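You operate a simulated robot arm through the tools that you are given. There is no shell and no other tool.

You are at the controls of a simulated robot arm. One attempt, no reset.

JOB
Fetch the short wooden block and set it on the small pale grey plate. Then take the job card in white and leave it on the squaring plate. Then push the tools drawer of the long steel table shut. Then put the short dark steel block on top of the box tube with the orange stripe. Then put the square collar with the purple side on top of the large yellow block. Then fetch the angle bracket in blue and set it on the thin square plate on the top of the large grey steel plate. Then take the small green block and leave it on the top of the tool chest. Then put the middle-sized dark steel block on the top of the large grey steel plate away in the bulk bag marked steel. Keep to this order. Set down upright: job card in white, angle bracket in blue.

The check looks at the end state, three seconds after you hand in, the way a careful person would. Anything else that was tipped, shoved, dropped, spilled or broken makes it a failure.

ROBOT AND FRAMES
A 6-joint arm with a two-finger gripper on a trunk, on a base that drives. Base frame: it is fixed to the floor where the robot stands at the start and does not move with it; the origin is under the middle of the robot, x ahead of it, y to its left, z up. Readings come in m, rad, newtons and seconds.
Its first joint turns from -2.897 to 2.897 rad. Places, roughly: angle bracket in blue (6x4x5 cm) [-1.2, -6.9, 0.9]; box tube with the orange stripe (5x6x5 cm) [-1.2, -7.4, 0.9]; bulk bag marked steel [-0.9, -8.2, 0.5]; job card in white [2, -5.5, 1.25]; large yellow block [-1.5, -7.25, 1]; middle-sized dark steel block (7x4x3 cm) [-1, -6.8, 0.9]; short dark steel block (4x4x3 cm) [-0.9, -8.5, 0.7]; short wooden block (4x4x3 cm) [1.9, 0.6, 0.9]; small green block [-4, -9, 0.75]; small pale grey plate [1.75, 0.75, 0.75]; square collar with the purple side (4x4x2 cm) [-1.3, -7.4, 0.9]; squaring plate [0.7, -3.1, 0.9]; thin square plate [-1.25, -7, 0.75]; tools drawer of the long steel table [2.3, -3.3, 0.7]; top of the tool chest [-2.4, -9.5, 0.9]. Payload 3.43 kg.
Tool frame: the origin (TCP) lies between the finger pads and is the grasp point; the fingertips stand 0.02 m ahead of it; z points along the fingers, y is the line along which they close. Largest opening 0.19 m; the body of the gripper starts 0.248 m behind the TCP.
Orientation is told as [roll, pitch, yaw] about the base's x, y, z axes, in that order, counted from this pose: with the fingers straight down and closing along the base's y, the tool's x points along the base's -x, its y along +y and its z along -z.

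CONTROLS
- The arm moves only by the tool play_rows. Its argument "rows" is one flat list of numbers, 7 for each row, row after row: the shift along the tool's x, y, z in m, then the turn, a rotation vector about the tool's x, y, z in rad, then the opening in per cent of the stroke, from 0 (shut) to 100 (fully open). In form: [x, y, z, ax, ay, az, gripper, x, y, z, ax, ay, az, gripper, ...]. A call has 1 to 20 rows; each row shifts and turns the commanded pose from where the row before left it, along the tool's axes as they then stand. A row lasts 0.2 s, in which the tool goes at most 0.05 m and 0.15 rad; a call with a longer step from one row to the next is refused whole, and so is a gripper value outside its range. A pose out of reach is approached as far as the arm can. The call stops where the force on the tool passes 40 N (or 10 N more than at its start, if that is more) or the arm is blocked; 0.2 s more then pass. The fingers move at their own pace (about 0.153 m/s each) and stop on an object; they squeeze with about 42 N. The grip force told is the motor's: it shows also when the fingers shut on nothing. Time passes only in rows, and 0.2 s behind the last, so rows that do not move let the fingers close. It gives the time, the measured TCP pose, the force on the tool (base axes), the opening and the grip force at its end, in the units of the frame above (readings bear some noise), with the torque about the TCP (base axes, N m) and any sound that the robot's microphone picked up.
- Cameras (640 x 400 px; columns grow to the right, rows downward): "scene" is now at [0.0709, 0.2037, 1.6381]; the picture's right is [-0.10, -1.00, 0.00], its down [-0.59, 0.06, -0.81] and it looks along [0.80, -0.08, -0.59] (base axes); focal length 276 px, centre (320, 200). "wrist" rides on the gripper at [0.07, -0.008, -0.288] in the tool frame; the picture's right is [0.12, 0.99, 0.00], its down [-0.96, 0.12, -0.25] and it looks along [-0.25, 0.03, 0.97] (tool axes); focal length 261 px, centre (320, 200). There is no depth. A picture from a camera that has moved, and an enlarged one, comes with that camera's place and axes in the base frame and with its lens.
- get_image(camera): a new picture of that camera. No time passes.
- raise_lower(by): slides the trunk up (or, below 0, down) by that many m; the arm and the scene camera ride with it, the base frame stays. It gives what a move gives, with no picture.
- roll_base(legs): drives the robot by 1 to 6 legs, each [ahead, turn to the left] in m and rad, along the robot's own axes; the way and the turn of a leg run together, so that a leg with both is an arc; at most 1.5 m and 3.142 rad a leg. The arm and the cameras ride along, it lands a little off, and it stops where it bumps. It gives what a move gives.
- head_to(pan, tilt): turns the head with the scene camera to pan (to the left, within 2.094 rad either way) and tilt (down, from -0.506 to 1.204), counted from straight ahead of the robot. It gives what a move gives.
- zoom(camera, box): a new picture of the part [left, top, right, bottom] of that camera's present view, enlarged. No time passes.
- hand_in(): hands the job in; it is judged then, once.

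Nothing tells you exact positions but the pictures and the camera data. Unless the task says otherwise, let go and move clear before handing in.

The tools are called after "Request:" as a command line: name --argument value ..., lists and objects as JSON in quotes. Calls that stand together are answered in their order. play_rows: Moves the arm, as the interface text tells. Its arguments: {"type":"object","properties":{"rows":{"type":"array","items":{"type":"number"}}},"required":["rows"]} The other tools are called the same way: raise_lower (by) slides the trunk up or down; roll_base (legs) drives the base; head_to (pan, tilt) turns the head that bears the scene camera; get_image (camera) takes a picture; zoom (camera, box) takes an enlarged picture of a part of a camera's view; hand_in () hands the job in.

At the start:

```text
t: 0.0
ee_pos: [0.565, -0.1329, 1.1463]
tool_rot: [0.0, 0.0, -0.003]
force: [0.2, 0.0, 0.2]
torque: [0.0, 0.0, 0.04]
opening: 0.1898
finger_force: 0.0
trunk travel left (down, up): [-0.2, 0.24]
robot x, y, heading: [0.0023, 0.0061, 0.005]
head pan, tilt: [-0.096, 0.63]
```

scene: 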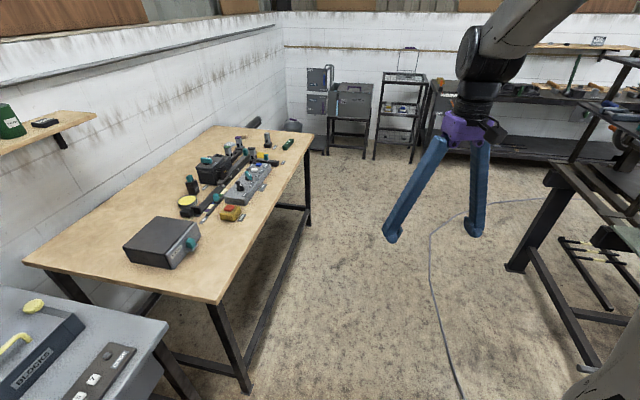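
wrist: 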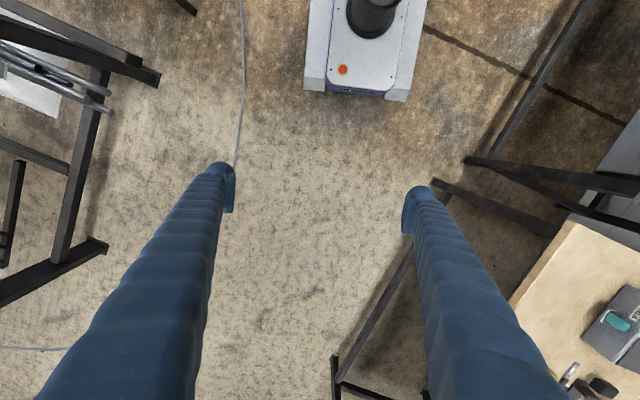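

I see a wooden workbench ahead to the left with a clutter of items; the short wooden block should be around [1.9, 0.6, 0.9]. I'll zoom in to find it and the small pale grey plate.

Request:
zoom --camera "scene" --box '[160, 120, 320, 220]'

Request:
zoom --camera "scene" --box '[100, 160, 260, 260]'

```text
4.00 times, centred on (240, 170) of scene
camera zoom: at [0.0709, 0.2037, 1.6381], right [-0.1, -1.0, 0.0], down [-0.59, 0.06, -0.81], along [0.8, -0.08, -0.59], focal length 1102 px, centre (640, 320)
```

zoom: 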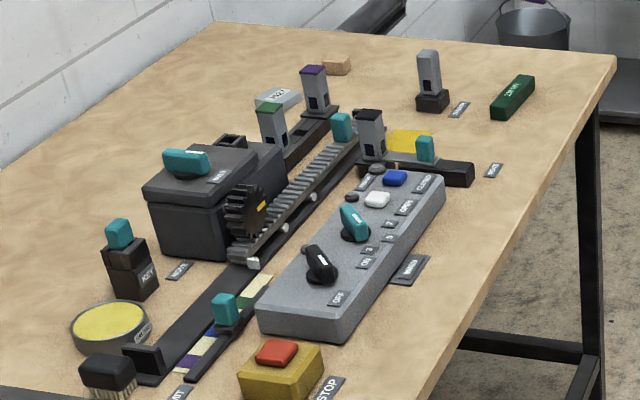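

```text
4.00 times, centred on (180, 210) of scene
camera zoom: at [0.0709, 0.2037, 1.6381], right [-0.1, -1.0, 0.0], down [-0.59, 0.06, -0.81], along [0.8, -0.08, -0.59], focal length 1102 px, centre (880, 160)
```

zoom: 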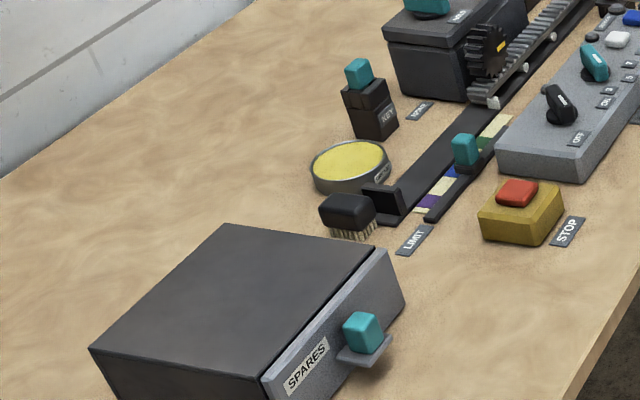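

A wooden block stands near the far end of the bench, next to something labelled A527. I'll look round first with the head to learn the hall before driving.

Request:
head_to --pan 0.6 --tilt 0.5

Request:
get_image --camera "scene"

Request:
head_to --pan -0.8 --tilt 0.3

Request:
get_image --camera "scene"

Request:
head_to --pan -1.6 --tilt 0.3

Request:
get_image --camera "scene"

Request:
head_to --pan -2.09 --tilt 0.3

Request:
get_image --camera "scene"

```text
t: 1.1
ee_pos: [0.5645, -0.1327, 1.147]
tool_rot: [0.0, 0.0, -0.001]
force: [-0.3, 0.1, -0.7]
torque: [0.0, 0.05, 0.03]
opening: 0.1901
finger_force: 0.0
trunk travel left (down, up): [-0.2, 0.24]
robot x, y, heading: [0.0001, 0.0064, 0.001]
head pan, tilt: [0.6, 0.499]
```

```text
taken
camera scene: at [0.059, 0.2634, 1.6497], right [0.56, -0.83, 0.0], down [-0.4, -0.27, -0.88], along [0.72, 0.5, -0.48], focal length 276 px, centre (320, 200)
```

scene: 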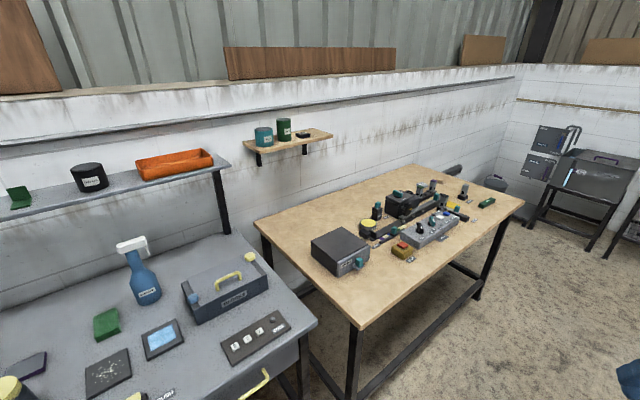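

```text
t: 2.6
ee_pos: [0.5658, -0.1327, 1.1482]
tool_rot: [0.0, 0.0, -0.002]
force: [-0.3, 0.3, 0.2]
torque: [-0.04, -0.01, -0.02]
opening: 0.1901
finger_force: 0.1
trunk travel left (down, up): [-0.2, 0.24]
robot x, y, heading: [-0.001, 0.0026, 0.004]
head pan, tilt: [-0.799, 0.3]
```

```text
taken
camera scene: at [0.049, 0.1452, 1.6681], right [-0.72, -0.7, 0.0], down [-0.21, 0.21, -0.96], along [0.67, -0.68, -0.3], focal length 276 px, centre (320, 200)
```

scene: 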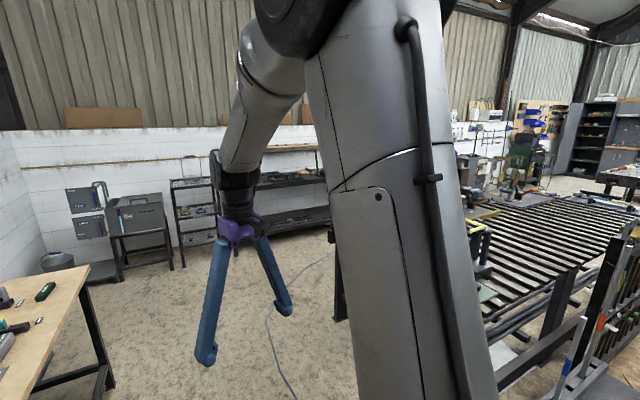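

```text
t: 3.7
ee_pos: [0.5654, -0.133, 1.1474]
tool_rot: [0.001, 0.0, 0.0]
force: [0.4, -0.3, -0.4]
torque: [0.01, -0.03, 0.02]
opening: 0.1902
finger_force: 0.0
trunk travel left (down, up): [-0.2, 0.24]
robot x, y, heading: [0.0016, 0.01, 0.002]
head pan, tilt: [-1.6, 0.3]
```

```text
taken
camera scene: at [-0.0188, 0.1188, 1.6682], right [-1.0, 0.03, 0.0], down [0.01, 0.3, -0.96], along [-0.03, -0.95, -0.3], focal length 276 px, centre (320, 200)
```

scene: 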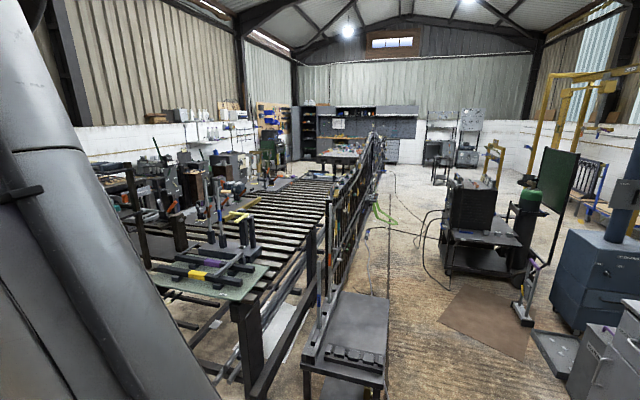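

```text
t: 4.7
ee_pos: [0.5642, -0.1324, 1.1471]
tool_rot: [0.0, -0.001, -0.002]
force: [0.2, 0.0, 0.6]
torque: [0.0, 0.03, 0.02]
opening: 0.1901
finger_force: 0.0
trunk travel left (down, up): [-0.2, 0.24]
robot x, y, heading: [-0.0002, 0.0036, 0.003]
head pan, tilt: [-2.089, 0.3]
```

```text
taken
camera scene: at [-0.0623, 0.131, 1.6682], right [-0.87, 0.49, 0.0], down [0.15, 0.26, -0.96], along [-0.47, -0.83, -0.3], focal length 276 px, centre (320, 200)
```

scene: 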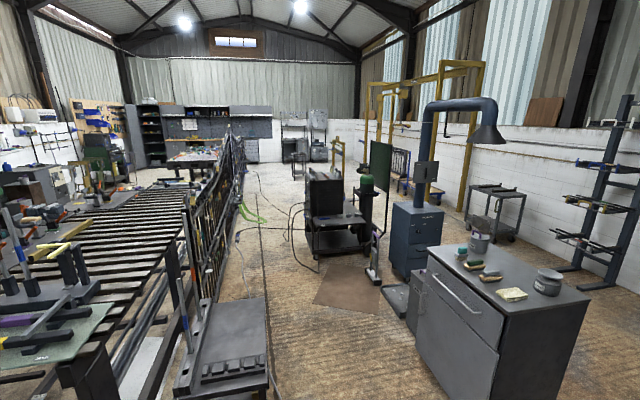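

The bench top runs slantwise ahead-left, with the wooden block near its far end. I'll drive along its right side to get close and view it better.

Request:
roll_base --legs '[[0, -0.17], [1.2, 0], [0.6, 0]]'

Request:
head_to --pan 1.2 --tilt 0.75

Request:
get_image --camera "scene"

```text
t: 17.9
ee_pos: [2.3038, -0.5236, 1.146]
tool_rot: [-0.001, 0.0, -0.167]
force: [-1.6, -0.4, 0.1]
torque: [-0.01, 0.03, 0.01]
opening: 0.19
finger_force: 0.1
trunk travel left (down, up): [-0.2, 0.24]
robot x, y, heading: [1.7677, -0.2961, -0.165]
head pan, tilt: [-2.089, 0.3]
```

```text
t: 20.7
ee_pos: [2.3047, -0.5238, 1.1482]
tool_rot: [0.0, 0.0, -0.166]
force: [1.1, 0.6, -0.3]
torque: [-0.01, 0.01, 0.02]
opening: 0.1902
finger_force: 0.0
trunk travel left (down, up): [-0.2, 0.24]
robot x, y, heading: [1.773, -0.2943, -0.165]
head pan, tilt: [1.201, 0.75]
```

```text
taken
camera scene: at [1.8309, -0.016, 1.6278], right [0.86, -0.51, 0.0], down [-0.35, -0.59, -0.73], along [0.37, 0.63, -0.68], focal length 276 px, centre (320, 200)
```

scene: 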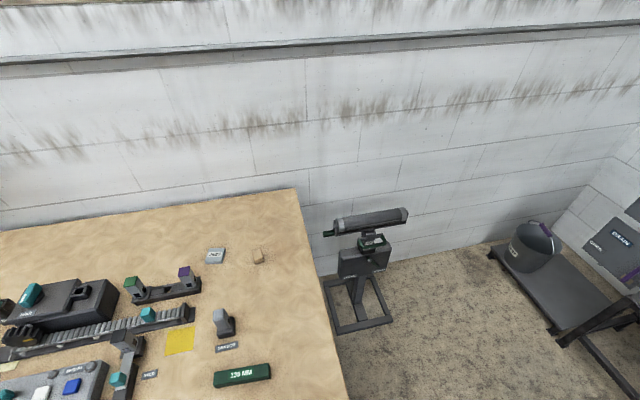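

Request:
zoom --camera "scene" --box '[190, 230, 290, 292]'

Request:
zoom --camera "scene" --box '[0, 230, 272, 400]'

```text
6.40 times, centred on (240, 261) of scene
camera zoom: at [1.8309, -0.016, 1.6278], right [0.86, -0.51, 0.0], down [-0.35, -0.59, -0.73], along [0.37, 0.63, -0.68], focal length 1764 px, centre (832, -190)
```

zoom: 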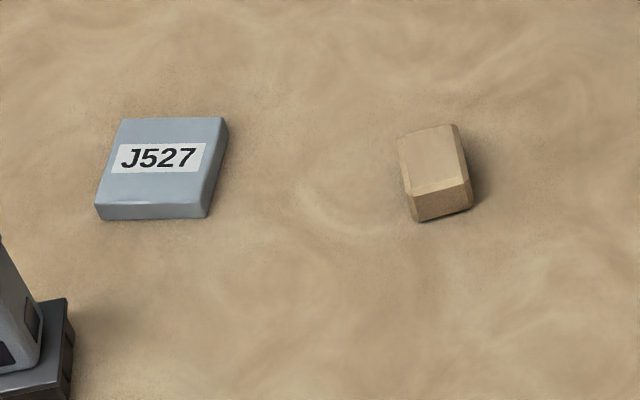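

```text
2.35 times, centred on (136, 315) of scene
camera zoom: at [1.8309, -0.016, 1.6278], right [0.86, -0.51, 0.0], down [-0.35, -0.59, -0.73], along [0.37, 0.63, -0.68], focal length 648 px, centre (753, -71)
```

zoom: 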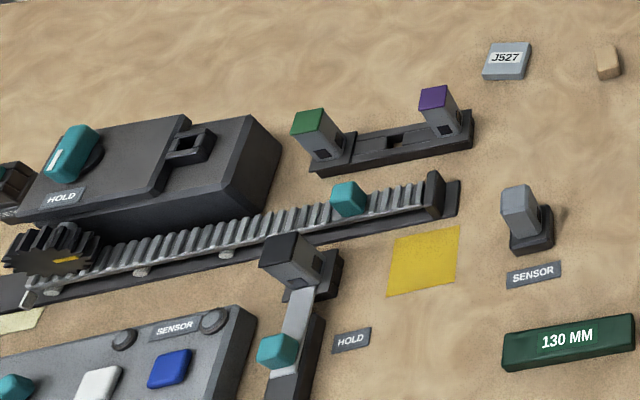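

The pale grey plate labelled J527 is at about (1.81, 0.65) and the wooden block at about (1.93, 0.56), its top near z 0.87. I'll swing the arm round to the left, over the bench, at its present safe height.

Request:
play_rows --rows '[-0.0122, 0.0259, 0, 0, 0, -0.0374, 100, -0.0122, 0.0259, 0, 0, 0, -0.0374, 100, -0.0122, 0.0259, 0, 0, 0, -0.0374, 100, -0.0122, 0.0259, 0, 0, 0, -0.0374, 100, -0.0122, 0.0259, 0, 0, 0, -0.0374, 100, -0.0122, 0.0259, 0, 0, 0, -0.0374, 100, -0.0122, 0.0259, 0, 0, 0, -0.0374, 100, -0.0122, 0.0259, 0, 0, 0, -0.0374, 100, -0.0122, 0.0259, 0, 0, 0, -0.0374, 100, -0.0122, 0.0259, 0, 0, 0, -0.0374, 100, -0.0106, 0.0299, 0, 0, 0, -0.0374, 100, -0.0106, 0.0299, 0, 0, 0, -0.0374, 100, -0.0106, 0.0299, 0, 0, 0, -0.0374, 100, -0.0106, 0.0299, 0, 0, 0, -0.0374, 100, -0.0106, 0.0299, 0, 0, 0, -0.0374, 100, -0.0106, 0.0299, 0, 0, 0, -0.0374, 100, -0.0106, 0.0299, 0, 0, 0, -0.0374, 100, -0.0106, 0.0299, 0, 0, 0, -0.0374, 100, -0.0106, 0.0299, 0, 0, 0, -0.0374, 100, -0.0106, 0.0299, 0, 0, 0, -0.0374, 100]'

```text
t: 24.9
ee_pos: [2.4151, 0.0506, 1.1491]
tool_rot: [0.0, -0.001, 0.581]
force: [0.5, 0.8, 0.4]
torque: [-0.02, -0.01, -0.04]
opening: 0.1899
finger_force: 0.1
trunk travel left (down, up): [-0.2, 0.24]
robot x, y, heading: [1.7668, -0.299, -0.165]
head pan, tilt: [1.201, 0.75]
```

Request:
play_rows --rows '[-0.0079, 0.0341, 0, 0, 0, -0.0374, 100, -0.0079, 0.0341, 0, 0, 0, -0.0374, 100, -0.0079, 0.0341, 0, 0, 0, -0.0374, 100, -0.0079, 0.0341, 0, 0, 0, -0.0374, 100, -0.0079, 0.0341, 0, 0, 0, -0.0374, 100, -0.0079, 0.0341, 0, 0, 0, -0.0374, 100, -0.0079, 0.0341, 0, 0, 0, -0.0374, 100, -0.0079, 0.0341, 0, 0, 0, -0.0374, 100, -0.0079, 0.0341, 0, 0, 0, -0.0374, 100, -0.0079, 0.0341, 0, 0, 0, -0.0374, 100, -0.0054, 0.0377, 0, 0, 0, -0.0374, 100, -0.0054, 0.0377, 0, 0, 0, -0.0374, 100, -0.0054, 0.0377, 0, 0, 0, -0.0374, 100, -0.0054, 0.0377, 0, 0, 0, -0.0374, 100, -0.0054, 0.0377, 0, 0, 0, -0.0374, 100, -0.0054, 0.0377, 0, 0, 0, -0.0374, 100, -0.0054, 0.0377, 0, 0, 0, -0.0374, 100, -0.0054, 0.0377, 0, 0, 0, -0.0374, 100, -0.0054, 0.0377, 0, 0, 0, -0.0374, 100, -0.0054, 0.0377, 0, 0, 0, -0.0374, 50]'

Request:
get_image --camera "wrist"

Request:
get_image --camera "scene"

```text
t: 29.1
ee_pos: [1.9258, 0.5632, 1.1481]
tool_rot: [-0.001, -0.003, 1.328]
force: [0.0, -0.8, -0.5]
torque: [0.0, -0.08, -0.01]
opening: 0.0952
finger_force: 0.0
trunk travel left (down, up): [-0.2, 0.24]
robot x, y, heading: [1.7706, -0.2963, -0.165]
head pan, tilt: [1.201, 0.75]
```

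```text
taken
camera wrist: at [1.9167, 0.4938, 1.4348], right [-0.99, 0.12, 0.0], down [0.12, 0.96, 0.25], along [0.03, 0.25, -0.97], focal length 261 px, centre (320, 200)
```

wrist: 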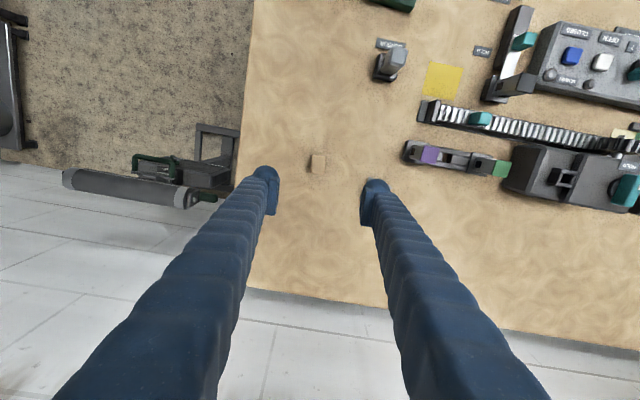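

```text
taken
camera scene: at [1.8289, -0.0153, 1.6277], right [0.86, -0.51, 0.0], down [-0.35, -0.59, -0.73], along [0.37, 0.63, -0.68], focal length 276 px, centre (320, 200)
```

scene: 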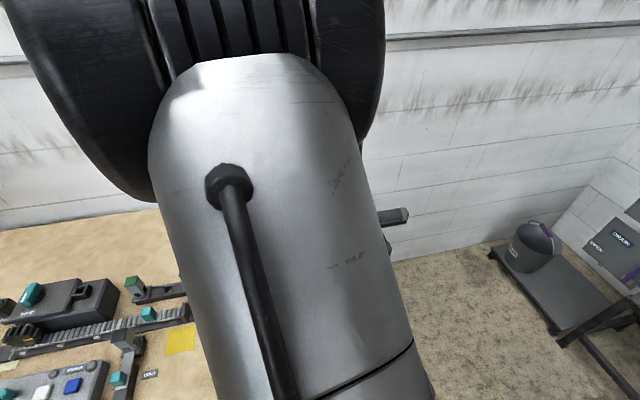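

The block shows between the fingers about where I placed it, so I'll come down in two stages and check on the way.

Request:
play_rows --rows '[0.003, -0.003, 0.04, 0, 0, 0, 50, 0.003, -0.003, 0.04, 0, 0, 0, 50, 0, 0, 0.04, 0, 0, 0, 50, 0, 0, 0.04, 0, 0, 0, 50, 0, 0, 0.03, 0, 0, 0, 50]'

Request:
get_image --camera "wrist"

Request:
zoom --camera "wrist" --box '[240, 125, 400, 225]'

```text
t: 30.3
ee_pos: [1.9327, 0.5562, 0.9577]
tool_rot: [-0.001, 0.001, 1.329]
force: [0.6, 0.4, -0.1]
torque: [-0.02, -0.01, -0.01]
opening: 0.0951
finger_force: 0.0
trunk travel left (down, up): [-0.2, 0.24]
robot x, y, heading: [1.7724, -0.2976, -0.169]
head pan, tilt: [1.201, 0.75]
```

```text
taken
camera wrist: at [1.9236, 0.4862, 1.2439], right [-0.99, 0.12, 0.0], down [0.12, 0.96, 0.25], along [0.03, 0.25, -0.97], focal length 261 px, centre (320, 200)
```

wrist: 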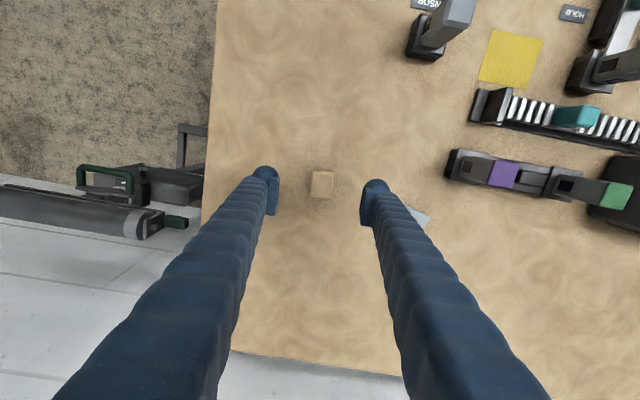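

```text
4.00 times, centred on (320, 175) of wrist
camera zoom: at [1.9236, 0.4862, 1.2439], right [-0.99, 0.12, 0.0], down [0.12, 0.96, 0.25], along [0.03, 0.25, -0.97], focal length 1043 px, centre (320, 300)
```

zoom: 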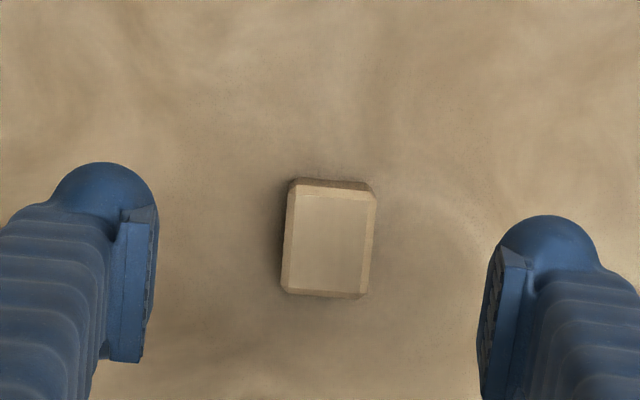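

Request:
play_rows --rows '[-0.0035, 0.004, 0.03, 0, 0, 0, 50, 0, 0, 0.03, 0, 0, 0, 50, 0, 0, 0.015, 0, 0, 0, 50, 0, 0, 0.0, 0, 0, 0, 50]'

Request:
zoom --camera "wrist" --box '[240, 150, 400, 250]'

```text
t: 31.3
ee_pos: [1.9279, 0.5597, 0.8822]
tool_rot: [0.0, -0.002, 1.328]
force: [-0.7, 0.1, 0.6]
torque: [0.0, 0.01, 0.0]
opening: 0.095
finger_force: 0.0
trunk travel left (down, up): [-0.2, 0.24]
robot x, y, heading: [1.7691, -0.2965, -0.163]
head pan, tilt: [1.201, 0.75]
```

```text
4.00 times, centred on (320, 200) of wrist
camera zoom: at [1.9205, 0.4907, 1.1696], right [-0.99, 0.12, 0.0], down [0.12, 0.96, 0.25], along [0.03, 0.25, -0.97], focal length 1043 px, centre (320, 200)
```

zoom: 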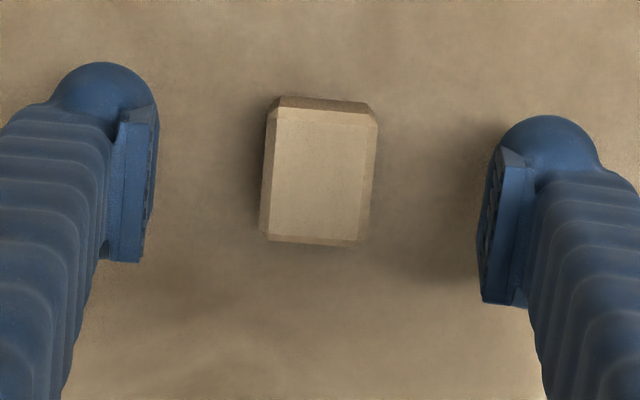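

Request:
play_rows --rows '[0.001, 0.0, 0.014, 0, 0, 0, 50, 0, 0, 0, 0, 0, 0, 50, 0, 0, 0.0, 0, 0, 0, 10, 0, 0, 0.0, 0, 0, 0, 10, 0, 0, 0.0, 0, 0, 0, 10]'

Request:
zoom --camera "wrist" --box '[240, 150, 400, 250]'

```text
t: 32.5
ee_pos: [1.9285, 0.5609, 0.8701]
tool_rot: [-0.001, 0.0, 1.329]
force: [1.7, 1.2, 12.8]
torque: [-0.04, -0.06, 0.02]
opening: 0.0294
finger_force: 42.3
trunk travel left (down, up): [-0.2, 0.24]
robot x, y, heading: [1.7715, -0.2929, -0.166]
head pan, tilt: [1.201, 0.75]
```

```text
4.00 times, centred on (320, 200) of wrist
camera zoom: at [1.92, 0.4898, 1.1565], right [-0.99, 0.12, 0.0], down [0.12, 0.96, 0.25], along [0.03, 0.25, -0.97], focal length 1043 px, centre (320, 200)
```

zoom: 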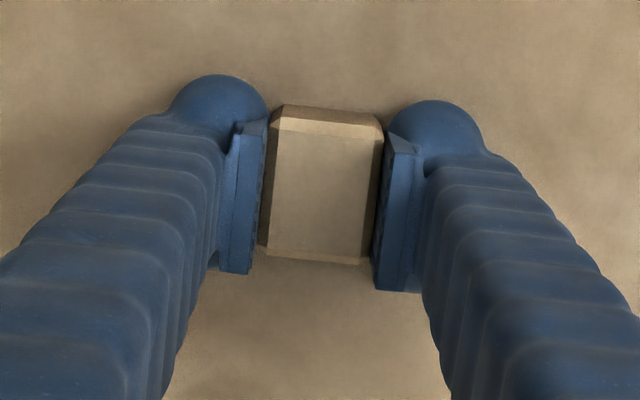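

Request:
play_rows --rows '[0, 0, -0.03, 0, 0, 0, 10, 0, 0, -0.04, 0, 0, 0, 10, 0, 0, -0.04, 0, 0, 0, 10, 0, 0, 0, 0, 0, 0, 10]'

Request:
get_image --camera "wrist"

```text
t: 33.5
ee_pos: [1.9285, 0.5575, 0.9798]
tool_rot: [0.0, -0.002, 1.328]
force: [-0.5, 0.1, 1.0]
torque: [0.09, 0.01, 0.0]
opening: 0.0296
finger_force: 41.9
trunk travel left (down, up): [-0.2, 0.24]
robot x, y, heading: [1.7709, -0.2964, -0.165]
head pan, tilt: [1.201, 0.75]
```

```text
taken
camera wrist: at [1.9206, 0.4895, 1.2655], right [-0.99, 0.12, 0.0], down [0.12, 0.96, 0.25], along [0.03, 0.25, -0.97], focal length 261 px, centre (320, 200)
```

wrist: 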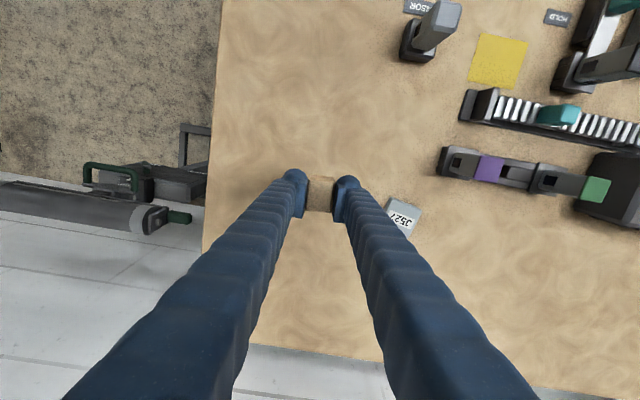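

Request:
zoom --camera "wrist" --box '[320, 165, 448, 245]'

```text
5.00 times, centred on (384, 205) of wrist
camera zoom: at [1.9206, 0.4895, 1.2655], right [-0.99, 0.12, 0.0], down [0.12, 0.96, 0.25], along [0.03, 0.25, -0.97], focal length 1303 px, centre (0, 175)
```

zoom: 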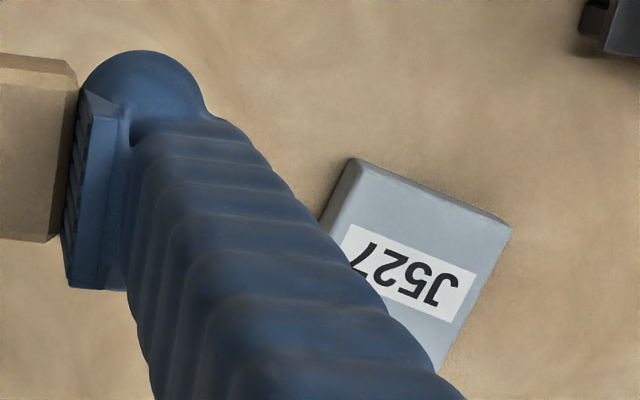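

The plate centre works out at (1.81, 0.64), twisted about −0.49 rad. I'll carry the block over it, aligning with its edges.

Request:
play_rows --rows '[-0.0136, 0.0336, 0, 0, 0, 0, 10, -0.0136, 0.0336, 0, 0, 0, 0, 10, -0.0135, 0.0336, 0, 0, 0, 0, 10, -0.0135, 0.0337, 0, 0, 0, 0, 10, 0, 0, 0, 0, 0, 0.1225, 10, 0, 0, 0, 0, 0, 0.1225, 10, 0, 0, 0, 0, 0, 0, 10]'

Request:
get_image --camera "wrist"

Request:
zoom --camera "wrist" --box '[256, 150, 384, 230]'

```text
t: 35.1
ee_pos: [1.8102, 0.6438, 0.9785]
tool_rot: [0.0, 0.0, 1.081]
force: [0.3, 0.2, -0.5]
torque: [-0.02, 0.0, 0.01]
opening: 0.0295
finger_force: 41.7
trunk travel left (down, up): [-0.2, 0.24]
robot x, y, heading: [1.7711, -0.2952, -0.17]
head pan, tilt: [1.201, 0.75]
```

```text
taken
camera wrist: at [1.7849, 0.5792, 1.2653], right [-0.93, 0.36, 0.0], down [0.35, 0.9, 0.25], along [0.09, 0.23, -0.97], focal length 261 px, centre (320, 200)
```

wrist: 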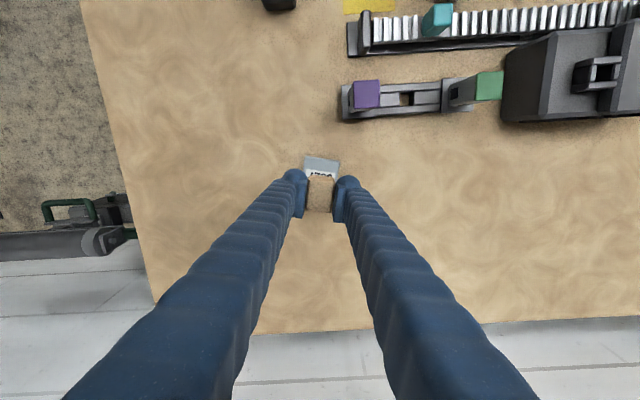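

```text
5.00 times, centred on (320, 190) of wrist
camera zoom: at [1.7849, 0.5792, 1.2653], right [-0.93, 0.36, 0.0], down [0.35, 0.9, 0.25], along [0.09, 0.23, -0.97], focal length 1303 px, centre (320, 250)
```

zoom: 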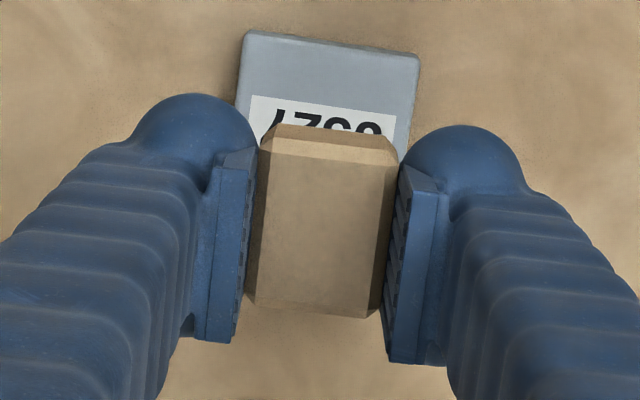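

Request:
play_rows --rows '[0, 0, 0.04, 0, 0, 0, 10, 0, 0, 0.03, 0, 0, 0, 10, 0, 0, 0.014, 0, 0, 0, 10, 0, 0, 0, 0, 0, 0, 10]'

Request:
get_image --camera "wrist"

Request:
zoom --camera "wrist" --box '[256, 150, 384, 230]'

```text
t: 36.1
ee_pos: [1.8111, 0.6447, 0.8948]
tool_rot: [-0.001, 0.0, 1.081]
force: [0.4, -0.6, 0.1]
torque: [-0.02, -0.04, 0.01]
opening: 0.0294
finger_force: 42.2
trunk travel left (down, up): [-0.2, 0.24]
robot x, y, heading: [1.7685, -0.2938, -0.162]
head pan, tilt: [1.201, 0.75]
```

```text
taken
camera wrist: at [1.7858, 0.5787, 1.1816], right [-0.93, 0.36, 0.0], down [0.35, 0.9, 0.25], along [0.09, 0.23, -0.97], focal length 261 px, centre (320, 200)
```

wrist: 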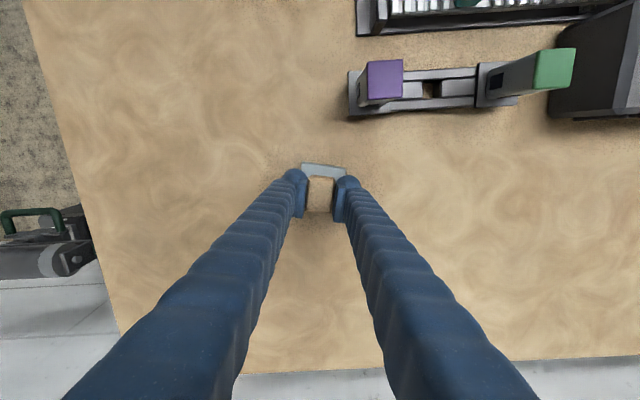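

```text
5.00 times, centred on (320, 190) of wrist
camera zoom: at [1.7858, 0.5787, 1.1816], right [-0.93, 0.36, 0.0], down [0.35, 0.9, 0.25], along [0.09, 0.23, -0.97], focal length 1303 px, centre (320, 250)
```

zoom: 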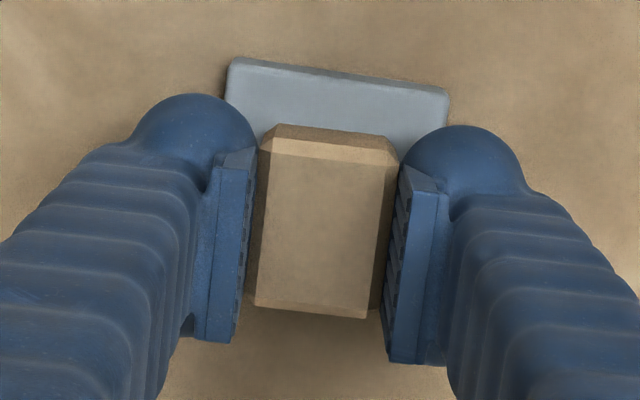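

Request:
play_rows --rows '[0, 0, 0.004, 0, 0, 0, 10, 0, 0, 0.003, 0, 0, 0, 10, 0, 0, 0.002, 0, 0, 0, 10, 0, 0, 0, 0, 0, 0, 10]'

```text
t: 37.1
ee_pos: [1.8102, 0.6444, 0.8895]
tool_rot: [0.001, -0.005, 1.081]
force: [1.8, 6.8, 37.3]
torque: [0.15, -0.04, 0.0]
opening: 0.0301
finger_force: 42.4
trunk travel left (down, up): [-0.2, 0.24]
robot x, y, heading: [1.7722, -0.2933, -0.169]
head pan, tilt: [1.201, 0.75]
```

Request:
play_rows --rows '[0, 0, -0.003, 0, 0, 0, 10, 0, 0, 0, 0, 0, 0, 10, 0, 0, 0, 0, 0, 0, 18, 0, 0, 0, 0, 0, 0, 30, 0, 0, 0, 0, 0, 0, 40, 0, 0, -0.02, 0, 0, 0, 40, 0, 0, -0.04, 0, 0, 0, 40, 0, 0, -0.05, 0, 0, 0, 40, 0, 0, -0.05, 0, 0, 0, 40]'

Request:
zoom --camera "wrist" --box '[240, 120, 400, 220]'

```text
t: 39.1
ee_pos: [1.8092, 0.643, 1.0502]
tool_rot: [0.002, 0.0, 1.082]
force: [0.4, 0.2, 0.5]
torque: [0.04, 0.04, 0.02]
opening: 0.0763
finger_force: 0.0
trunk travel left (down, up): [-0.2, 0.24]
robot x, y, heading: [1.7696, -0.2978, -0.165]
head pan, tilt: [1.201, 0.75]
```

```text
4.00 times, centred on (320, 170) of wrist
camera zoom: at [1.7848, 0.578, 1.3371], right [-0.93, 0.36, 0.0], down [0.35, 0.9, 0.25], along [0.09, 0.23, -0.97], focal length 1043 px, centre (320, 320)
```

zoom: 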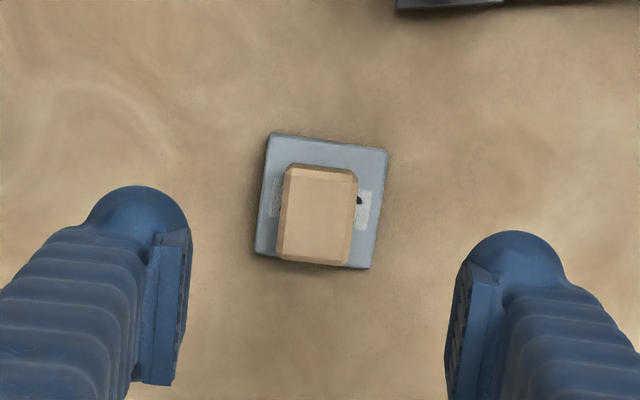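

The block rests squarely on the J527 plate. Next I fold the arm back ahead of the robot, then travel toward the job card around (2, −5.5).

Request:
play_rows --rows '[0, 0, -0.05, 0, 0, 0, 40, 0, 0, -0.05, 0, 0, 0, 40, -0.0058, -0.0437, 0, 0, 0, 0.0312, 40, -0.0058, -0.0437, 0, 0, 0, 0.0312, 40, -0.0058, -0.0437, 0, 0, 0, 0.0312, 40, -0.0058, -0.0437, 0, 0, 0, 0.0312, 40, -0.0058, -0.0437, 0, 0, 0, 0.0312, 40, -0.0058, -0.0437, 0, 0, 0, 0.0312, 40, -0.0058, -0.0437, 0, 0, 0, 0.0312, 40, -0.0058, -0.0437, 0, 0, 0, 0.0312, 40, -0.0058, -0.0437, 0, 0, 0, 0.0312, 40, -0.0058, -0.0437, 0, 0, 0, 0.0312, 40]'

Request:
play_rows --rows '[0.0025, -0.0398, 0, 0, 0, 0.0312, 40, 0.0025, -0.0398, 0, 0, 0, 0.0312, 40, 0.0025, -0.0398, 0, 0, 0, 0.0312, 40, 0.0025, -0.0398, 0, 0, 0, 0.0312, 40, 0.0025, -0.0398, 0, 0, 0, 0.0312, 40, 0.0025, -0.0398, 0, 0, 0, 0.0312, 40, 0.0025, -0.0398, 0, 0, 0, 0.0312, 40, 0.0025, -0.0398, 0, 0, 0, 0.0312, 40, 0.0025, -0.0398, 0, 0, 0, 0.0312, 40, 0.0025, -0.0398, 0, 0, 0, 0.0312, 40, 0.0092, -0.0344, 0, 0, 0, 0.0312, 40, 0.0092, -0.0344, 0, 0, 0, 0.0312, 40, 0.0092, -0.0344, 0, 0, 0, 0.0312, 40, 0.0092, -0.0344, 0, 0, 0, 0.0312, 40, 0.0092, -0.0344, 0, 0, 0, 0.0312, 40, 0.0092, -0.0344, 0, 0, 0, 0.0312, 40, 0.0092, -0.0344, 0, 0, 0, 0.0312, 40, 0.0092, -0.0344, 0, 0, 0, 0.0312, 40, 0.0092, -0.0344, 0, 0, 0, 0.0312, 40, 0.0092, -0.0344, 0, 0, 0, 0.0312, 40]'

Request:
play_rows --rows '[0.0143, -0.028, 0, 0, 0, 0.0312, 40, 0.0143, -0.028, 0, 0, 0, 0.0312, 40, 0.0143, -0.028, 0, 0, 0, 0.0312, 40, 0.0143, -0.028, 0, 0, 0, 0.0312, 40, 0.0143, -0.028, 0, 0, 0, 0.0312, 40, 0.0143, -0.028, 0, 0, 0, 0.0312, 40, 0.0143, -0.028, 0, 0, 0, 0.0312, 40, 0.0143, -0.028, 0, 0, 0, 0.0312, 40, 0.0143, -0.028, 0, 0, 0, 0.0312, 40, 0.0143, -0.028, 0, 0, 0, 0.0312, 40]'

Request:
zoom --camera "scene" --box '[160, 215, 320, 315]'

Request:
head_to --pan -1.0 --tilt 0.25

Request:
get_image --camera "scene"

Request:
head_to --pan -1.5 --tilt 0.3

Request:
get_image --camera "scene"

Request:
head_to --pan 0.1 --tilt 0.3

Request:
get_image --camera "scene"

```text
t: 41.7
ee_pos: [2.1969, 0.4344, 1.1488]
tool_rot: [-0.001, 0.0, 0.77]
force: [-0.1, 0.1, -0.1]
torque: [0.04, 0.03, -0.01]
opening: 0.0763
finger_force: 0.0
trunk travel left (down, up): [-0.2, 0.24]
robot x, y, heading: [1.77, -0.295, -0.163]
head pan, tilt: [1.201, 0.75]
```

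```text
t: 45.9
ee_pos: [2.4294, -0.2551, 1.1487]
tool_rot: [0.0, -0.001, 0.145]
force: [0.2, -0.5, 0.2]
torque: [0.02, 0.02, -0.01]
opening: 0.0759
finger_force: 0.2
trunk travel left (down, up): [-0.2, 0.24]
robot x, y, heading: [1.7694, -0.2944, -0.163]
head pan, tilt: [1.201, 0.75]
```

```text
t: 48.1
ee_pos: [2.2894, -0.5353, 1.1493]
tool_rot: [-0.002, -0.002, -0.169]
force: [-0.1, 0.7, -0.3]
torque: [0.03, 0.0, -0.01]
opening: 0.0758
finger_force: 0.1
trunk travel left (down, up): [-0.2, 0.24]
robot x, y, heading: [1.7746, -0.2939, -0.166]
head pan, tilt: [1.201, 0.75]
```

```text
4.00 times, centred on (240, 265) of scene
camera zoom: at [1.8305, -0.016, 1.6278], right [0.86, -0.51, 0.0], down [-0.35, -0.59, -0.73], along [0.37, 0.63, -0.68], focal length 1102 px, centre (640, -60)
```

zoom: 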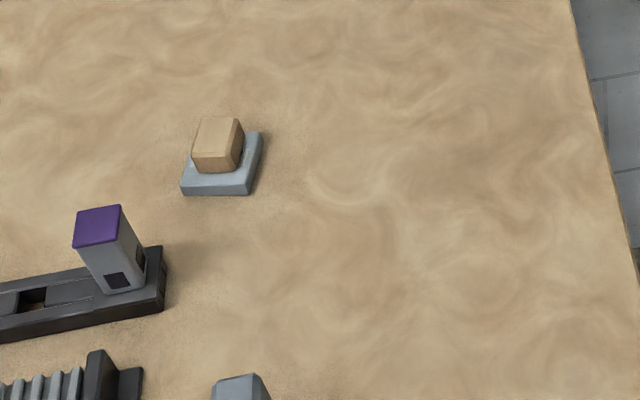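

```text
t: 50.1
ee_pos: [2.2896, -0.5343, 1.149]
tool_rot: [0.001, -0.001, -0.168]
force: [0.5, 0.4, 0.0]
torque: [0.0, 0.0, 0.0]
opening: 0.0762
finger_force: 0.0
trunk travel left (down, up): [-0.2, 0.24]
robot x, y, heading: [1.7734, -0.2978, -0.168]
head pan, tilt: [-1.0, 0.25]
```

```text
taken
camera scene: at [1.8252, -0.173, 1.6729], right [-0.92, -0.39, 0.0], down [-0.1, 0.23, -0.97], along [0.38, -0.89, -0.25], focal length 276 px, centre (320, 200)
```

scene: 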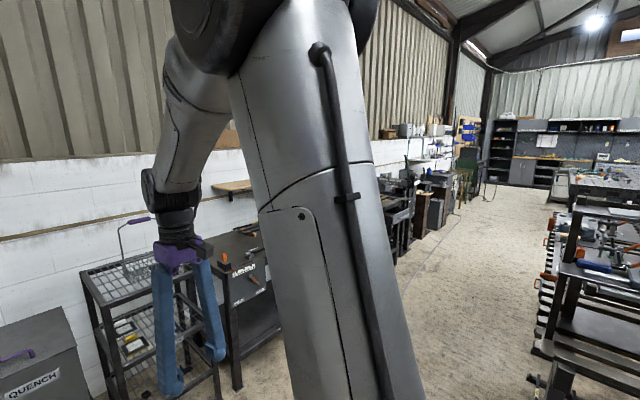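

```text
t: 51.1
ee_pos: [2.2899, -0.5349, 1.1491]
tool_rot: [0.0, -0.001, -0.168]
force: [0.1, -0.7, -0.9]
torque: [0.0, -0.02, 0.02]
opening: 0.0758
finger_force: 0.1
trunk travel left (down, up): [-0.2, 0.24]
robot x, y, heading: [1.7729, -0.2947, -0.169]
head pan, tilt: [-1.499, 0.3]
```

```text
taken
camera scene: at [1.7797, -0.1801, 1.6682], right [-1.0, 0.09, 0.0], down [0.03, 0.29, -0.96], along [-0.09, -0.95, -0.3], focal length 276 px, centre (320, 200)
```

scene: 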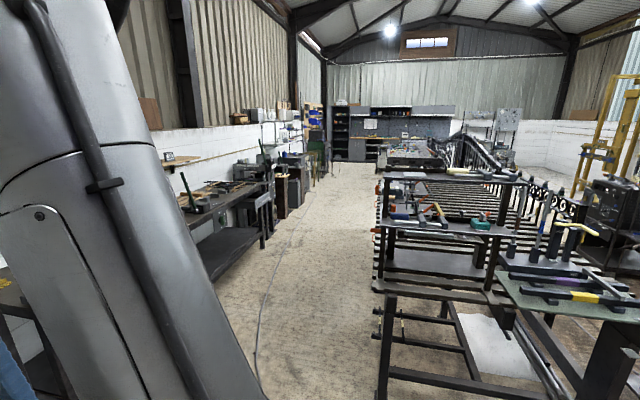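

```text
t: 52.7
ee_pos: [2.2895, -0.5345, 1.1492]
tool_rot: [-0.001, 0.0, -0.168]
force: [-0.8, -0.8, -0.5]
torque: [0.03, 0.01, 0.02]
opening: 0.0759
finger_force: 0.0
trunk travel left (down, up): [-0.2, 0.24]
robot x, y, heading: [1.77, -0.2961, -0.167]
head pan, tilt: [0.099, 0.3]
```

```text
taken
camera scene: at [1.8816, -0.0935, 1.6681], right [-0.07, -1.0, 0.0], down [-0.3, 0.02, -0.96], along [0.95, -0.06, -0.3], focal length 276 px, centre (320, 200)
```

scene: 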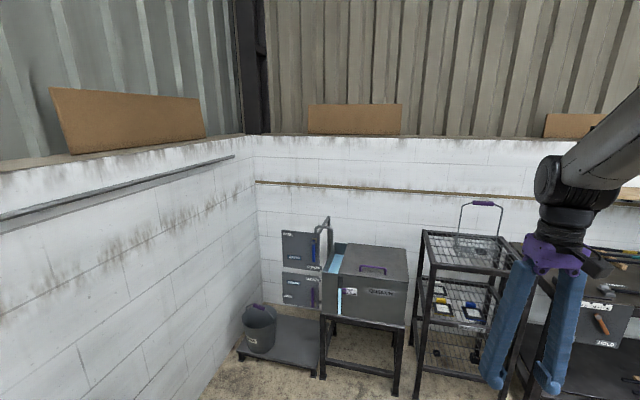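

The block and plate look right, and the whole hall is turned about −0.3 rad against my frame. I'll drive out into the aisle between the long steel table and the slatted table, then look ahead.

Request:
roll_base --legs '[[0.6, -0.85], [0, -0.85]]'

Request:
head_to --pan 0.5 --tilt 0.35

Request:
get_image --camera "scene"

Request:
head_to --pan -0.6 --tilt 0.35

Request:
get_image --camera "scene"

```text
t: 60.7
ee_pos: [1.9507, -1.103, 1.151]
tool_rot: [-0.005, 0.0, -1.872]
force: [2.4, -2.0, 1.2]
torque: [0.37, 0.62, 0.01]
opening: 0.0759
finger_force: 0.2
trunk travel left (down, up): [-0.2, 0.24]
robot x, y, heading: [2.325, -0.6419, -1.849]
head pan, tilt: [0.099, 0.3]
stopped in leg 2: the robot was blocked; the commanded pose is now the measured one
```

```text
t: 61.6
ee_pos: [1.9465, -1.1004, 1.1503]
tool_rot: [0.001, 0.0, -1.871]
force: [0.7, 0.7, 0.2]
torque: [-0.03, -0.04, 0.0]
opening: 0.0762
finger_force: 0.0
trunk travel left (down, up): [-0.2, 0.24]
robot x, y, heading: [2.323, -0.6448, -1.848]
head pan, tilt: [0.499, 0.351]
```

```text
taken
camera scene: at [2.5518, -0.7722, 1.6635], right [-0.98, -0.22, 0.0], down [-0.07, 0.34, -0.94], along [0.2, -0.92, -0.34], focal length 276 px, centre (320, 200)
```

scene: 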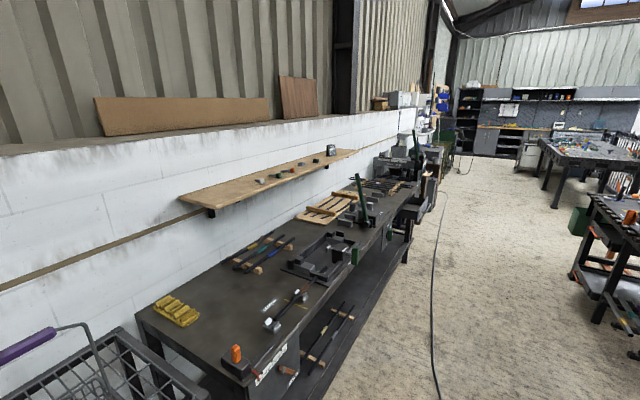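

```text
t: 62.9
ee_pos: [1.948, -1.101, 1.1501]
tool_rot: [0.0, 0.0, -1.87]
force: [-0.1, -0.1, 0.3]
torque: [-0.04, 0.0, 0.01]
opening: 0.0763
finger_force: 0.1
trunk travel left (down, up): [-0.2, 0.24]
robot x, y, heading: [2.3213, -0.6404, -1.853]
head pan, tilt: [-0.6, 0.351]
```

```text
taken
camera scene: at [2.4605, -0.7411, 1.6634], right [-0.64, 0.77, 0.0], down [0.26, 0.22, -0.94], along [-0.72, -0.6, -0.34], focal length 276 px, centre (320, 200)
```

scene: 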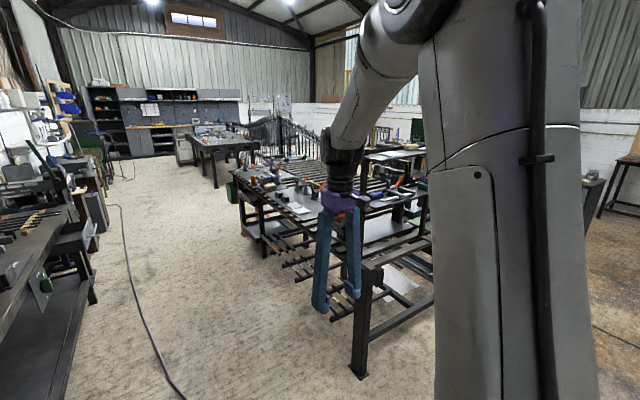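

The drive reported being blocked at the very end of the turn. I'll look around to see what I'm near before moving on.

Request:
head_to --pan 1.3 --tilt 0.8

Request:
get_image --camera "scene"

Request:
head_to --pan 2.09 --tilt 0.8

Request:
get_image --camera "scene"

Request:
head_to --pan -1.8 --tilt 0.7

Request:
get_image --camera "scene"

Request:
get_image --camera "wrist"

```text
t: 64.8
ee_pos: [1.947, -1.1004, 1.1503]
tool_rot: [0.0, 0.0, -1.871]
force: [0.7, -0.4, 0.1]
torque: [-0.03, 0.04, -0.02]
opening: 0.0759
finger_force: 0.0
trunk travel left (down, up): [-0.2, 0.24]
robot x, y, heading: [2.3207, -0.6435, -1.848]
head pan, tilt: [1.3, 0.799]
```

```text
taken
camera scene: at [2.6009, -0.7239, 1.6238], right [-0.52, -0.85, 0.0], down [-0.61, 0.38, -0.7], along [0.59, -0.36, -0.72], focal length 276 px, centre (320, 200)
```

scene: 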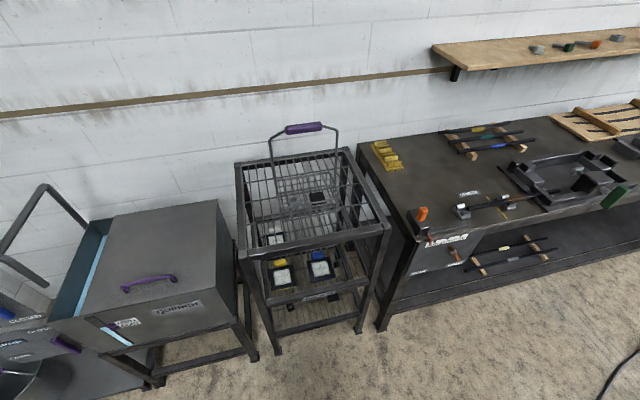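

```text
t: 65.9
ee_pos: [1.9474, -1.0998, 1.1497]
tool_rot: [-0.001, -0.001, -1.871]
force: [0.1, 1.1, 0.8]
torque: [0.02, -0.01, 0.04]
opening: 0.0759
finger_force: 0.0
trunk travel left (down, up): [-0.2, 0.24]
robot x, y, heading: [2.3231, -0.6402, -1.846]
head pan, tilt: [2.089, 0.799]
```

```text
taken
camera scene: at [2.6105, -0.6626, 1.6238], right [0.24, -0.97, 0.0], down [-0.7, -0.17, -0.7], along [0.68, 0.16, -0.72], focal length 276 px, centre (320, 200)
```

scene: 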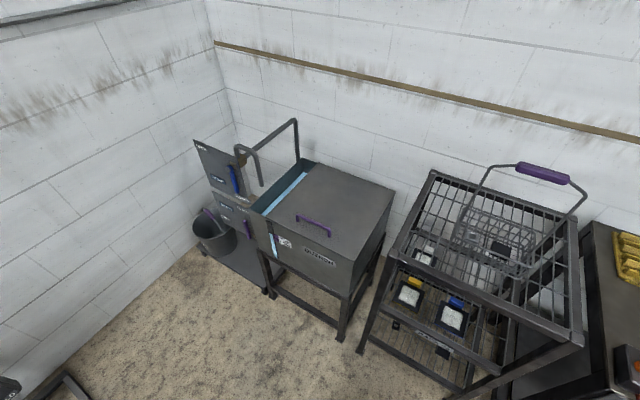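

```text
t: 69.1
ee_pos: [1.9473, -1.1009, 1.1512]
tool_rot: [0.0, -0.001, -1.871]
force: [0.4, -0.1, 0.1]
torque: [-0.03, 0.0, -0.02]
opening: 0.076
finger_force: 0.0
trunk travel left (down, up): [-0.2, 0.24]
robot x, y, heading: [2.3238, -0.6427, -1.85]
head pan, tilt: [-1.799, 0.7]
```

```text
taken
camera scene: at [2.4579, -0.6403, 1.6321], right [0.49, 0.87, 0.0], down [0.56, -0.31, -0.77], along [-0.67, 0.37, -0.64], focal length 276 px, centre (320, 200)
```

scene: 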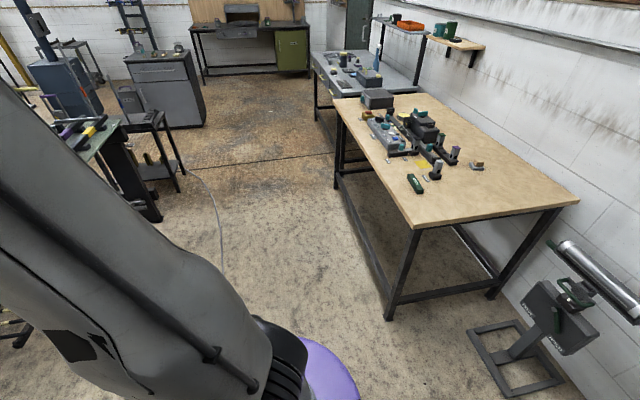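

```text
taken
camera wrist: at [1.9605, -1.03, 1.4372], right [0.98, -0.18, 0.0], down [-0.17, -0.95, 0.25], along [-0.05, -0.24, -0.97], focal length 261 px, centre (320, 200)
```

wrist: 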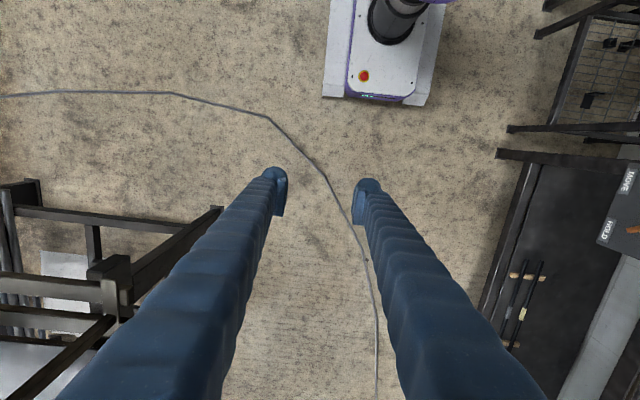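

Request:
roll_base --legs '[[0.4, -0.02]]'

Request:
head_to --pan 0.2 --tilt 0.3

Request:
get_image --camera "scene"

```text
t: 72.3
ee_pos: [1.8206, -1.4744, 1.15]
tool_rot: [0.001, 0.001, -1.897]
force: [1.0, 0.4, 0.4]
torque: [0.09, -0.04, -0.02]
opening: 0.0759
finger_force: 0.1
trunk travel left (down, up): [-0.2, 0.24]
robot x, y, heading: [2.206, -1.025, -1.874]
head pan, tilt: [-1.799, 0.7]
```

```text
t: 74.3
ee_pos: [1.8204, -1.4744, 1.1515]
tool_rot: [0.001, 0.0, -1.898]
force: [-0.1, 0.2, -0.7]
torque: [-0.02, 0.0, 0.01]
opening: 0.0759
finger_force: 0.1
trunk travel left (down, up): [-0.2, 0.24]
robot x, y, heading: [2.2077, -1.0217, -1.873]
head pan, tilt: [0.201, 0.3]
```

```text
taken
camera scene: at [2.4065, -1.1629, 1.6681], right [-0.99, 0.1, 0.0], down [0.03, 0.29, -0.96], along [-0.1, -0.95, -0.3], focal length 276 px, centre (320, 200)
```

scene: 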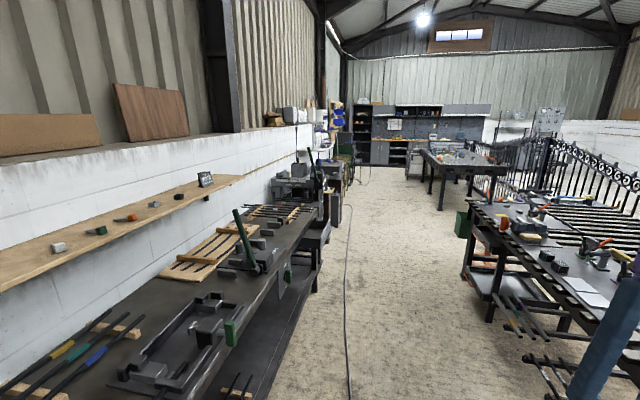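

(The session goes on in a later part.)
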